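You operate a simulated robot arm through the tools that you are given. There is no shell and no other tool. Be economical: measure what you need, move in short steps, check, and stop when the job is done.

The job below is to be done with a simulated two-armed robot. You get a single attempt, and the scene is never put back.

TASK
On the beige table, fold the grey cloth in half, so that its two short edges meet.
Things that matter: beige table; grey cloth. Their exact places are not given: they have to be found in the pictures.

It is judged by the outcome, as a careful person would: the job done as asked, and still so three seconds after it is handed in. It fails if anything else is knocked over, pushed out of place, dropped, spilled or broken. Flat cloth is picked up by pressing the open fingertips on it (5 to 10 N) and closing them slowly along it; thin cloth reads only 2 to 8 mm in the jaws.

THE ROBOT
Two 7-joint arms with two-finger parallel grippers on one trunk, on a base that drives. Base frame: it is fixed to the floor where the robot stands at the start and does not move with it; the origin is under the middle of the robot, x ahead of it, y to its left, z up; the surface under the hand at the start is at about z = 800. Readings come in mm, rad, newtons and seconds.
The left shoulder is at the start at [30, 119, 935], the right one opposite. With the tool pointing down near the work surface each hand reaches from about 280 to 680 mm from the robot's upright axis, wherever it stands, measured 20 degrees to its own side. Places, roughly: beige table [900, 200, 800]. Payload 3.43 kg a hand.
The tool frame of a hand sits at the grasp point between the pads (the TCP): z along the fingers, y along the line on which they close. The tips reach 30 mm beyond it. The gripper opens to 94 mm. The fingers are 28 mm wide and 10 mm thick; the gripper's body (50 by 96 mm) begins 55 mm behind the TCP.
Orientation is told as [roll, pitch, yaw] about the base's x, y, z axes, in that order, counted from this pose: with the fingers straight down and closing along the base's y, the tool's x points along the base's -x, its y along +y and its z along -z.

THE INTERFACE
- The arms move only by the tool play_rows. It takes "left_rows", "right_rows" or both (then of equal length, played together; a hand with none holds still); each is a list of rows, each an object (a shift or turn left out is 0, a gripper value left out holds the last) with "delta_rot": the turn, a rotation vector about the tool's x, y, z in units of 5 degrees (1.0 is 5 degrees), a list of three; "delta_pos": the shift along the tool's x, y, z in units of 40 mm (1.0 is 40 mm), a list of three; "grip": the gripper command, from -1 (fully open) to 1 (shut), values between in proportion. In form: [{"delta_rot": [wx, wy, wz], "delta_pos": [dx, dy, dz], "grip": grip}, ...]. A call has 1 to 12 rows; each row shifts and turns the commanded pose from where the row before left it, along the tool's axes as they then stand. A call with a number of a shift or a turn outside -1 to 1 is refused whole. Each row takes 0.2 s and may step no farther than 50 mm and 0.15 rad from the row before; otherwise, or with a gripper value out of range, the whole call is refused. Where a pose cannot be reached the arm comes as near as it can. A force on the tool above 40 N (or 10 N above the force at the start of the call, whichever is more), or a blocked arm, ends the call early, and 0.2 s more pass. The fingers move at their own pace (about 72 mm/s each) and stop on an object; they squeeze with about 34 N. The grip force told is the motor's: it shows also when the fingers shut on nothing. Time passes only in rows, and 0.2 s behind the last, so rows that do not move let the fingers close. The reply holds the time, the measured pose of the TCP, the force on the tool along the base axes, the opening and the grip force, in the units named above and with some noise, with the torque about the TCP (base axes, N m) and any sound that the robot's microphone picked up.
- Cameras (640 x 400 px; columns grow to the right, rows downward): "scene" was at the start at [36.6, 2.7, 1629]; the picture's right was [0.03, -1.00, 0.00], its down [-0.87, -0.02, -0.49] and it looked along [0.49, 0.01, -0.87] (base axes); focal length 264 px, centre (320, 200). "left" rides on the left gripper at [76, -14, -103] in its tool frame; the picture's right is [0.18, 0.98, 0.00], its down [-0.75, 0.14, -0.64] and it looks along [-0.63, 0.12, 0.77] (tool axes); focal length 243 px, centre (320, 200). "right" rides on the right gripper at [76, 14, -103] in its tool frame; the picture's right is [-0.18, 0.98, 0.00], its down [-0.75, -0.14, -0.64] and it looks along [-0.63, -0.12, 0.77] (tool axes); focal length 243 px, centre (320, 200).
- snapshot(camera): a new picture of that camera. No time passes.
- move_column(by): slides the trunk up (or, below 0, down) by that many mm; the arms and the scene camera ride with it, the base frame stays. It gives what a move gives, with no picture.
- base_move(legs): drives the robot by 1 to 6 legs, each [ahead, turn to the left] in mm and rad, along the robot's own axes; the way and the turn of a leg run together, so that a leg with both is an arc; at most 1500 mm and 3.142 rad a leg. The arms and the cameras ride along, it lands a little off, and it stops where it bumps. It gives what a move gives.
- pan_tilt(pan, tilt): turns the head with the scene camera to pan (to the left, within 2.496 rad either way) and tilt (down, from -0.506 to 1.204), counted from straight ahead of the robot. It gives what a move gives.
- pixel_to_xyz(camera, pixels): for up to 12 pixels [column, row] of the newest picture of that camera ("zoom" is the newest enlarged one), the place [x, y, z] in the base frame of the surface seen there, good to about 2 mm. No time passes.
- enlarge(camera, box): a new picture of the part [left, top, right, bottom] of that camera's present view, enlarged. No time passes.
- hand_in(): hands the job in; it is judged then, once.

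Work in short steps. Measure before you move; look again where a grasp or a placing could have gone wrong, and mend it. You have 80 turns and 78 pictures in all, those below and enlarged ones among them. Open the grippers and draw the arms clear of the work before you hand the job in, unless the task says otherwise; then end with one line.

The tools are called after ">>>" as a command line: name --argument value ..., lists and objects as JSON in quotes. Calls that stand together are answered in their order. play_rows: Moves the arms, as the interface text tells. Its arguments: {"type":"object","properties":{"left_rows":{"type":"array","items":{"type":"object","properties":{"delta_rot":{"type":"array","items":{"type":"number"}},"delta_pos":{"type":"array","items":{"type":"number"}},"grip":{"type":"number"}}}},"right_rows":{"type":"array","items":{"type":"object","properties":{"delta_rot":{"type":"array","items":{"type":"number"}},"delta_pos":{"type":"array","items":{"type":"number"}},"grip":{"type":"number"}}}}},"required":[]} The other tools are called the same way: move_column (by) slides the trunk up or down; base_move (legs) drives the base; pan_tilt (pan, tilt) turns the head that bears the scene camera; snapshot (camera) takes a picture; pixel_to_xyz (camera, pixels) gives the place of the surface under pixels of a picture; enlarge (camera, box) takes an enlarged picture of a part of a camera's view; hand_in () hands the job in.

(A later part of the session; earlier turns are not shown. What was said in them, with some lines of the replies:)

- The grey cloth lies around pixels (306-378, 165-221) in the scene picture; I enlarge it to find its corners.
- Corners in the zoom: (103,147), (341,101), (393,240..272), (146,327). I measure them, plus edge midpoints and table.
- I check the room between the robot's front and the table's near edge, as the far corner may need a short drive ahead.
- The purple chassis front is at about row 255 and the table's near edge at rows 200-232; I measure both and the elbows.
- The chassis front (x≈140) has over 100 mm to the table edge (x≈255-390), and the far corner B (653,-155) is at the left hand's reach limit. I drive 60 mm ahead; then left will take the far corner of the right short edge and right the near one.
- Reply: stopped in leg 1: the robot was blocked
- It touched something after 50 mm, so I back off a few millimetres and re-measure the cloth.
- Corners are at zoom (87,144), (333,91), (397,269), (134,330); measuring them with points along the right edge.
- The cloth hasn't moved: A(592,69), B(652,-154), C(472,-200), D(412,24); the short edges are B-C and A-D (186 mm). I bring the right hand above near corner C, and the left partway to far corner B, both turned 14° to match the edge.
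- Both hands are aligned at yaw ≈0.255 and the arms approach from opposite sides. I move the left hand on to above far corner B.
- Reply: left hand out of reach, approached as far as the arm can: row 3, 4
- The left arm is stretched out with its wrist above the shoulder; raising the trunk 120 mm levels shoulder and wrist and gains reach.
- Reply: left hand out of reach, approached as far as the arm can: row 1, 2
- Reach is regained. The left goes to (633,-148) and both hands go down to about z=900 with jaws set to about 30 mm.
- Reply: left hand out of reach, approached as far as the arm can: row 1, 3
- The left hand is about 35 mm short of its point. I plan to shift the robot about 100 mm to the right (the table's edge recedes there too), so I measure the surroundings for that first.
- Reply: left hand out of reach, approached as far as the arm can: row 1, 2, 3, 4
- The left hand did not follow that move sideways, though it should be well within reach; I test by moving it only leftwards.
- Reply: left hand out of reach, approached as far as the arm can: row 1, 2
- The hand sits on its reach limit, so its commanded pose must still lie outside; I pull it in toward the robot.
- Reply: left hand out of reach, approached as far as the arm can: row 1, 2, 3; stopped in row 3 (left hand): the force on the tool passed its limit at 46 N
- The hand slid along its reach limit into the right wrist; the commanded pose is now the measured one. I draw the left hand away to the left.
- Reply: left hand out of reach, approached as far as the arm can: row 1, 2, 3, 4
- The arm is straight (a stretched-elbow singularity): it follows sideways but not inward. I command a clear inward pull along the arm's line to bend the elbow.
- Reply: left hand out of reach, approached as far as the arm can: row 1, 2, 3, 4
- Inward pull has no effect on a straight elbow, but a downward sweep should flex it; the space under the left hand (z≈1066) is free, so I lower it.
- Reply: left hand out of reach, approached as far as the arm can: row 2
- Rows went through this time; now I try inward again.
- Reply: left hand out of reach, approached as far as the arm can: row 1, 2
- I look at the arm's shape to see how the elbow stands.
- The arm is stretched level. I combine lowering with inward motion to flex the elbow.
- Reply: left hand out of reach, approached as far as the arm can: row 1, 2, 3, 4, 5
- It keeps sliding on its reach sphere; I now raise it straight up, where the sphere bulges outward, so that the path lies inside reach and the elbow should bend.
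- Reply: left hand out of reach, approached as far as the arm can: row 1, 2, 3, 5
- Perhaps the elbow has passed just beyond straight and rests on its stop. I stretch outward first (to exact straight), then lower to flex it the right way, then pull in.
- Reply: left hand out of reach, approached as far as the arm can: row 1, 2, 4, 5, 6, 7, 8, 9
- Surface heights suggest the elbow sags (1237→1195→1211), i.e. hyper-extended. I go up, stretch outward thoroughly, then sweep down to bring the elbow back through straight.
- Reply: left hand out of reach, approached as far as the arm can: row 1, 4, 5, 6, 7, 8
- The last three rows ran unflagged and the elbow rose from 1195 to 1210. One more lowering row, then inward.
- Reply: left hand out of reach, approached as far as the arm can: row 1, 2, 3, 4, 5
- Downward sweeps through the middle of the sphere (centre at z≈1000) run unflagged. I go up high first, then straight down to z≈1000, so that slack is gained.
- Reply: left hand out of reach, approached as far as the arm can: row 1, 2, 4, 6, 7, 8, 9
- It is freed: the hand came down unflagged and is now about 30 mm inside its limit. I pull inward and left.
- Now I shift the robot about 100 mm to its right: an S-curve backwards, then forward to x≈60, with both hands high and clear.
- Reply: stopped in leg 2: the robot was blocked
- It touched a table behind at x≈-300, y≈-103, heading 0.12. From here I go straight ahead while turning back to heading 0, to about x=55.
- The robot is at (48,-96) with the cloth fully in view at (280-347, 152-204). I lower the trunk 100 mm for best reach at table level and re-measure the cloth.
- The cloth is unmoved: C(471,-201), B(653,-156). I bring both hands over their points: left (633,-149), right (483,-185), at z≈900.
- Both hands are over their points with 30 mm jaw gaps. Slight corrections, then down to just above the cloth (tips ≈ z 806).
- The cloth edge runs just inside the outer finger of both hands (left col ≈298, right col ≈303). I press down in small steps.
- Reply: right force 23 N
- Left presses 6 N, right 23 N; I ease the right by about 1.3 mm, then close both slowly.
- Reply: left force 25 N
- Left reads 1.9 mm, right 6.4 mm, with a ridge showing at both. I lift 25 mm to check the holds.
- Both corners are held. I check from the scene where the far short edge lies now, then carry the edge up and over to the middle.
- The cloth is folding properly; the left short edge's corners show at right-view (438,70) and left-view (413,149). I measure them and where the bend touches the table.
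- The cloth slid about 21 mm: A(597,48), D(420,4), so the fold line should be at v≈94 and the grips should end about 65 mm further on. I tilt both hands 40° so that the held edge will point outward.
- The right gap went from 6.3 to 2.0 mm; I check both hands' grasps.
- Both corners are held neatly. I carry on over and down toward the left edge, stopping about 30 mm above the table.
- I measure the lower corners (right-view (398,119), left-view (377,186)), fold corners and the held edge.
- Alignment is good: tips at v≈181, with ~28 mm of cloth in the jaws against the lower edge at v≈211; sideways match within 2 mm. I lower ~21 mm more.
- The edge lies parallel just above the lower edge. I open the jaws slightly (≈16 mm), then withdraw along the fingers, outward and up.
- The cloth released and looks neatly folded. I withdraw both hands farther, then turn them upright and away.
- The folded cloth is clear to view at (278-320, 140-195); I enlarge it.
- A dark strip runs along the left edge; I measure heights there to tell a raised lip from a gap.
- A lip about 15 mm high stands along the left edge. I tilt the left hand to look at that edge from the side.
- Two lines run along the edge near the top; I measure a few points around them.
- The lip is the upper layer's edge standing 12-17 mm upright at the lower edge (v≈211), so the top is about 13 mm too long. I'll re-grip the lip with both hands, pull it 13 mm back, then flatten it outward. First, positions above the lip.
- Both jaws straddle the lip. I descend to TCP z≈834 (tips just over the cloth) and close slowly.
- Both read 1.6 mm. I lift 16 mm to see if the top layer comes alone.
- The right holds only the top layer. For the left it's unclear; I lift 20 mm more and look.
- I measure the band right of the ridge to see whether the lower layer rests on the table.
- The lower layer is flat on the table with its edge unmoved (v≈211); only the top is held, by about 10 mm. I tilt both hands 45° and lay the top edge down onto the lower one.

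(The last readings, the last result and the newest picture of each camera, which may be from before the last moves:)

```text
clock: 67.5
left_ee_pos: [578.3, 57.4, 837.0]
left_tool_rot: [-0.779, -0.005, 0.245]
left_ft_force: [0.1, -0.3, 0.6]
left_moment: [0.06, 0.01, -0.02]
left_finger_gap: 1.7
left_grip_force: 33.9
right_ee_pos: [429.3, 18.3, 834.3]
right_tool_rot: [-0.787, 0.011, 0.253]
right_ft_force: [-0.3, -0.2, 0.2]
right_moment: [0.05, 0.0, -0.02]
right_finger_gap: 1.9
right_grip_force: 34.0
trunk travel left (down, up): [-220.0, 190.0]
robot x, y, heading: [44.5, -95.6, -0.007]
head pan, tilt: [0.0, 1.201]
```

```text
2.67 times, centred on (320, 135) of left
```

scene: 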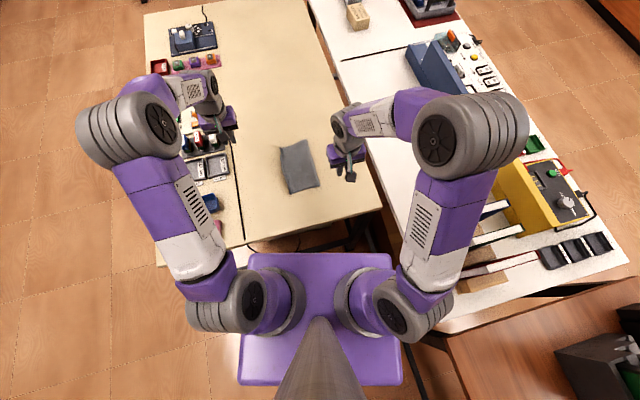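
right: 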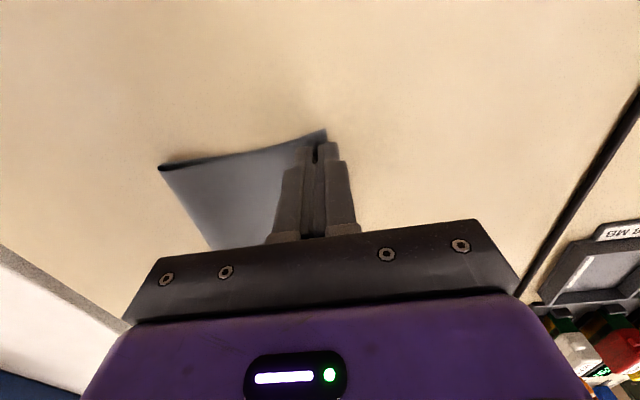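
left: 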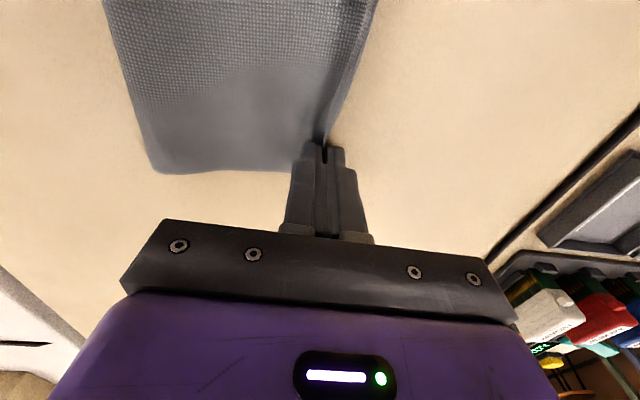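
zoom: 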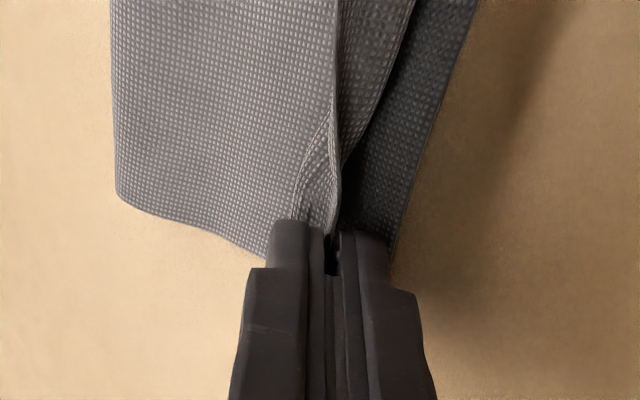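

Edge tips are at v≈202 with ~10 mm beyond in the jaws, matching the lower edge at 211. I open slightly and withdraw along the fingers.

>>> play_rows --left_rows '[{"delta_pos": [0, 0.03, 0.03]}, {"grip": 0.9}, {"grip": 0.78}, {}, {"delta_pos": [0, 0, -0.2]}, {"delta_pos": [0, 0, -0.3]}, {"delta_pos": [0, 0, -0.6]}, {"delta_pos": [0, 0, -0.8]}, {"delta_pos": [0, 0, -0.8]}, {}]' --right_rows '[{"delta_pos": [0, -0.02, -0.02]}, {"grip": 0.9}, {"grip": 0.78}, {}, {"delta_pos": [0, 0, -0.2]}, {"delta_pos": [0, 0, -0.3]}, {"delta_pos": [0, 0, -0.6]}, {"delta_pos": [0, 0, -0.8]}, {"delta_pos": [0, 0, -0.8]}, {}]'

>>> enlarge --camera "left" --box '[200, 0, 440, 150]'

>>> enlarge --camera "right" --box '[220, 50, 460, 200]'

```text
clock: 69.7
left_ee_pos: [560.9, 129.3, 910.8]
left_tool_rot: [-0.778, -0.005, 0.246]
left_ft_force: [-0.6, -0.2, 0.3]
left_moment: [0.04, -0.01, 0.02]
left_finger_gap: 10.4
left_grip_force: 0.2
right_ee_pos: [410.9, 91.3, 912.1]
right_tool_rot: [-0.788, 0.014, 0.25]
right_ft_force: [0.1, 0.1, 0.0]
right_moment: [-0.02, -0.03, 0.0]
right_finger_gap: 10.0
right_grip_force: 0.1
trunk travel left (down, up): [-220.0, 190.0]
robot x, y, heading: [48.9, -99.8, -0.001]
head pan, tilt: [0.0, 1.201]
```

```text
2.67 times, centred on (320, 75) of left
```

zoom: 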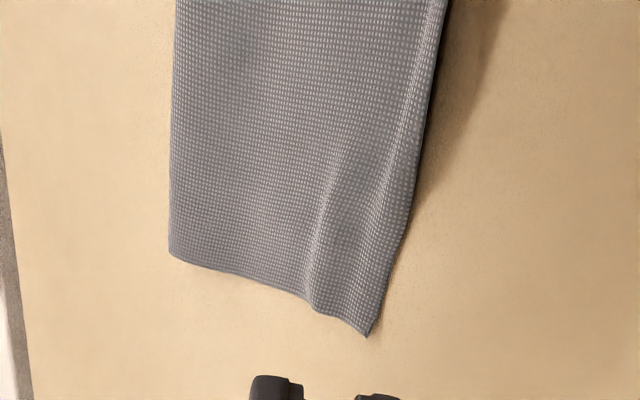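

```text
2.67 times, centred on (340, 125) of right
```

zoom: 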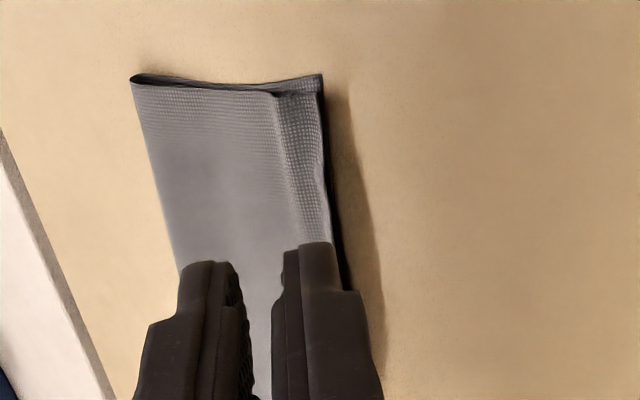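

No lip now, just a slight crease. I turn the hands upright and move them clear, then check with the scene camera.

>>> play_rows --left_rows '[{"delta_pos": [0, 0, -0.8]}, {"delta_rot": [-1, 0, 0]}, {"delta_rot": [-1, 0, 0]}, {"delta_rot": [-1, 0, 0]}, {"delta_rot": [-1, 0, 0]}, {"delta_rot": [-1, 0, 0]}, {"delta_rot": [-1, 0, 0]}, {"delta_rot": [-1, 0, 0]}, {"delta_rot": [-1, 0, 0]}, {"delta_rot": [-1, 0, 0]}, {}]' --right_rows '[{"delta_pos": [0, 0, -0.8]}, {"delta_rot": [-1, 0, 0]}, {"delta_rot": [-1, 0, 0]}, {"delta_rot": [-1, 0, 0]}, {"delta_rot": [-1, 0, 0]}, {"delta_rot": [-1, 0, 0]}, {"delta_rot": [-1, 0, 0]}, {"delta_rot": [-1, 0, 0]}, {"delta_rot": [-1, 0, 0]}, {"delta_rot": [-1, 0, 0]}, {}]'

>>> play_rows --left_rows '[{}, {}, {"delta_pos": [0, 0.5, 0]}, {"delta_pos": [0, 0.5, 0]}, {"delta_pos": [0, 0.5, 0]}, {}, {}, {}]' --right_rows '[{"delta_pos": [0.2, -0.9, 0]}, {"delta_pos": [0.2, -0.9, 0]}, {"delta_pos": [0.2, -0.9, 0]}, {"delta_pos": [0.2, -0.9, 0]}, {"delta_pos": [0.2, -0.9, 0]}, {"delta_pos": [0, -0.9, 0]}, {"delta_pos": [0, -0.9, 0]}, {}]'

>>> enlarge --camera "scene" --box '[262, 132, 334, 200]'

```text
clock: 72.1
left_ee_pos: [552.9, 152.3, 934.6]
left_tool_rot: [0.01, -0.007, 0.249]
left_ft_force: [0.4, 0.3, 0.5]
left_moment: [-0.05, 0.01, 0.03]
left_finger_gap: 10.5
left_grip_force: 0.1
right_ee_pos: [405.0, 114.0, 935.7]
right_tool_rot: [-0.002, 0.012, 0.253]
right_ft_force: [0.2, -0.8, -0.2]
right_moment: [0.0, -0.02, 0.01]
right_finger_gap: 10.0
right_grip_force: 0.1
trunk travel left (down, up): [-220.0, 190.0]
robot x, y, heading: [45.1, -98.4, -0.0]
head pan, tilt: [0.0, 1.201]
```

```text
clock: 73.9
left_ee_pos: [539.6, 211.0, 934.6]
left_tool_rot: [0.007, -0.005, 0.247]
left_ft_force: [-0.5, -0.1, -0.5]
left_moment: [-0.03, 0.02, -0.02]
left_finger_gap: 10.3
left_grip_force: 0.0
right_ee_pos: [428.6, -141.9, 937.1]
right_tool_rot: [-0.001, 0.015, 0.253]
right_ft_force: [-0.7, 0.3, -0.1]
right_moment: [-0.03, 0.0, 0.02]
right_finger_gap: 10.5
right_grip_force: 0.1
trunk travel left (down, up): [-220.0, 190.0]
robot x, y, heading: [41.6, -102.0, -0.001]
head pan, tilt: [0.0, 1.201]
```

```text
5.88 times, centred on (298, 166) of scene
```

zoom: 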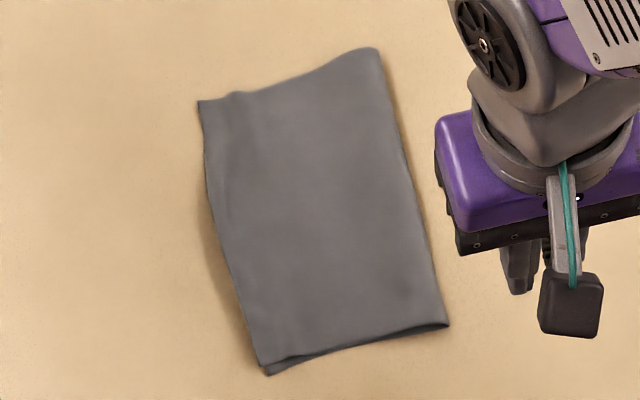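

A clean half fold with the edges together. I measure the left edge and both layers' corners.

>>> pixel_to_xyz --camera "zoom" --pixels '[[201, 104], [207, 160], [213, 200], [232, 270], [252, 330], [262, 358], [268, 374], [378, 52], [446, 324], [240, 95]]'

>>> snapshot --camera "scene"

```text
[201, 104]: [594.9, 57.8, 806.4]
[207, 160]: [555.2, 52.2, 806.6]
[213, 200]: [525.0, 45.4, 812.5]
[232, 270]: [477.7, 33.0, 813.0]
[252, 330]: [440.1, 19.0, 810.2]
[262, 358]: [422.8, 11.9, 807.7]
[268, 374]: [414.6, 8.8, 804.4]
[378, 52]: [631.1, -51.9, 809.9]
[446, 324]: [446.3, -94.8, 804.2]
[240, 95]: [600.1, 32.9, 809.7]
```

```text
13 pictures are left
```

scene: 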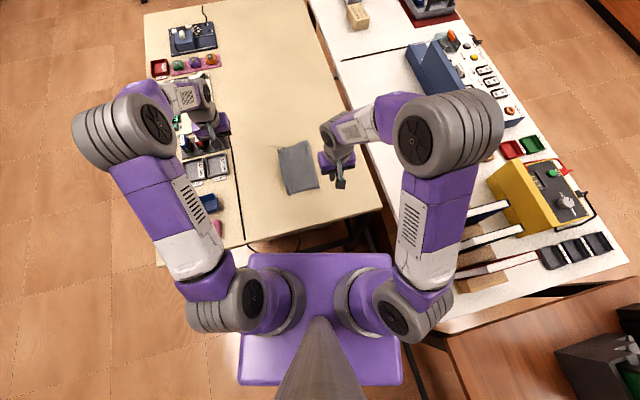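

Top edge is at v≈218-225, near corners coincide; I check the gap to the lower edge from the left side with the tilted left camera.

>>> play_rows --left_rows '[{"delta_pos": [1, 0, 0.2]}, {"delta_pos": [0.8, -0.5, 0.5]}, {"delta_pos": [0, -0.5, 0.3]}, {"delta_rot": [1, 0, 0]}, {"delta_rot": [1, 0, 0]}, {"delta_rot": [1, 0, 0]}, {"delta_rot": [1, 0, 0]}, {"delta_rot": [1, 0, 0]}, {"delta_rot": [1, 0, 0]}, {"delta_rot": [1, 0, 0]}, {"delta_rot": [1, 0, 0]}, {}]'

>>> enlarge --camera "left" --box '[200, 0, 360, 160]'

```text
clock: 76.5
left_ee_pos: [479.3, 153.4, 893.7]
left_tool_rot: [-0.692, -0.005, 0.246]
left_ft_force: [-0.4, 0.4, 0.1]
left_moment: [0.01, 0.0, -0.02]
left_finger_gap: 10.3
left_grip_force: 0.1
right_ee_pos: [430.0, -142.2, 935.7]
right_tool_rot: [-0.001, 0.013, 0.251]
right_ft_force: [0.1, 0.2, -0.2]
right_moment: [0.01, -0.01, -0.01]
right_finger_gap: 10.0
right_grip_force: 0.0
trunk travel left (down, up): [-220.0, 190.0]
robot x, y, heading: [41.4, -99.4, -0.005]
head pan, tilt: [0.0, 1.201]
```

```text
2.50 times, centred on (280, 80) of left
```

zoom: 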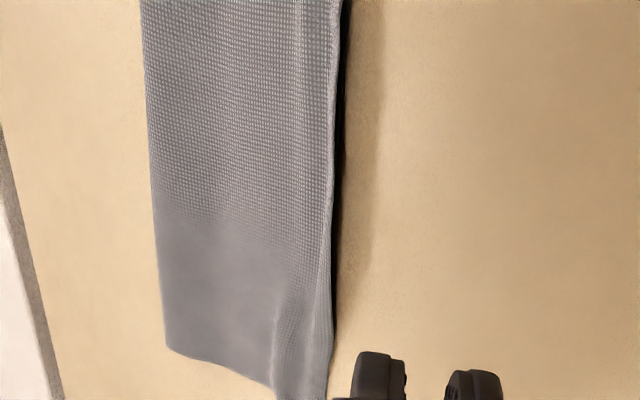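

>>> pixel_to_xyz --camera "zoom" --pixels '[[349, 10], [346, 60], [343, 60], [338, 60], [334, 60], [342, 130], [338, 130], [334, 240], [336, 300], [330, 240]]'

```text
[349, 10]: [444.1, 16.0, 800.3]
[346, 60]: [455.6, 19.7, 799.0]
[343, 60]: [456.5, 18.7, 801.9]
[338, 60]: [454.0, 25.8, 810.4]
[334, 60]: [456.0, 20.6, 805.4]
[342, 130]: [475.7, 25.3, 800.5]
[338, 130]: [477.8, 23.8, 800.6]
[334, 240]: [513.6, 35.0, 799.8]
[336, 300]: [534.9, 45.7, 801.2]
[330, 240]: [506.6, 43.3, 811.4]
```

The lower edge is about 7 mm behind the top edge all along, a good match. I turn the left hand upright, open both grippers and draw both arms clear.

>>> play_rows --left_rows '[{"delta_pos": [0, 0, -0.9]}, {"delta_pos": [0, 0, -0.9]}, {"delta_rot": [-1, 0, 0]}, {"delta_rot": [-1, 0, 0]}, {"delta_rot": [-1, 0, 0]}, {"delta_rot": [-1, 0, 0]}, {"delta_rot": [-1, 0, 0]}, {"delta_rot": [-1, 0, 0]}, {"delta_rot": [-1, 0, 0]}, {"delta_rot": [-1, 0, 0]}, {"delta_pos": [0, 0, -0.9], "grip": -1}, {}]' --right_rows '[{"delta_pos": [0, 0, -0.9]}, {"delta_pos": [0, 0, -0.9]}, {"delta_pos": [0, -0.9, 0]}, {"delta_pos": [0, -0.9, 0]}, {"delta_pos": [0, -0.9, 0]}, {}, {}, {}, {}, {}, {"grip": -1}, {}]'

>>> snapshot --camera "scene"

```text
clock: 79.1
left_ee_pos: [468.1, 197.5, 985.5]
left_tool_rot: [0.007, -0.006, 0.245]
left_ft_force: [-0.2, 0.0, 0.1]
left_moment: [-0.01, 0.04, 0.02]
left_finger_gap: 93.8
left_grip_force: 1.0
right_ee_pos: [458.0, -243.8, 1007.3]
right_tool_rot: [-0.001, 0.015, 0.252]
right_ft_force: [0.3, 0.2, -0.3]
right_moment: [0.01, 0.0, -0.03]
right_finger_gap: 93.7
right_grip_force: 0.8
trunk travel left (down, up): [-220.0, 190.0]
robot x, y, heading: [47.6, -97.5, -0.003]
head pan, tilt: [0.0, 1.201]
```

```text
11 pictures are left
```

scene: 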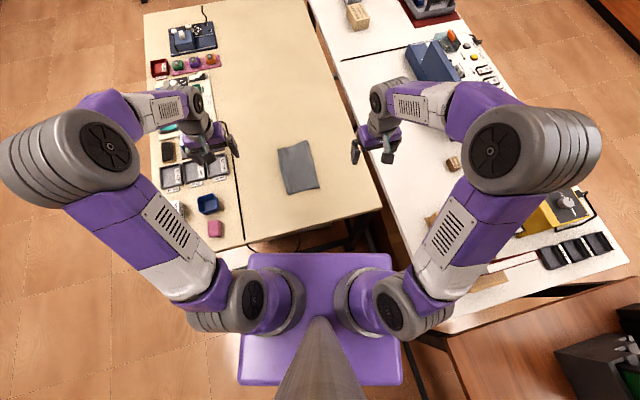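

The cloth lies folded at (278-320, 140-195), both arms are clear with open grippers, and everything else appears in place; I hand in.

>>> hand_in

```text
The job is handed in.
```

The grey cloth is folded in half on the beige table and handed in. The two short edges meet to within about 7 mm, and the top edge sits about 10 mm off the table in the middle. While driving, the base lightly bumped something under the beige table and what looked like a table behind it. The last scene view showed nothing on the tables out of place, but I did not look at what is behind the robot again.
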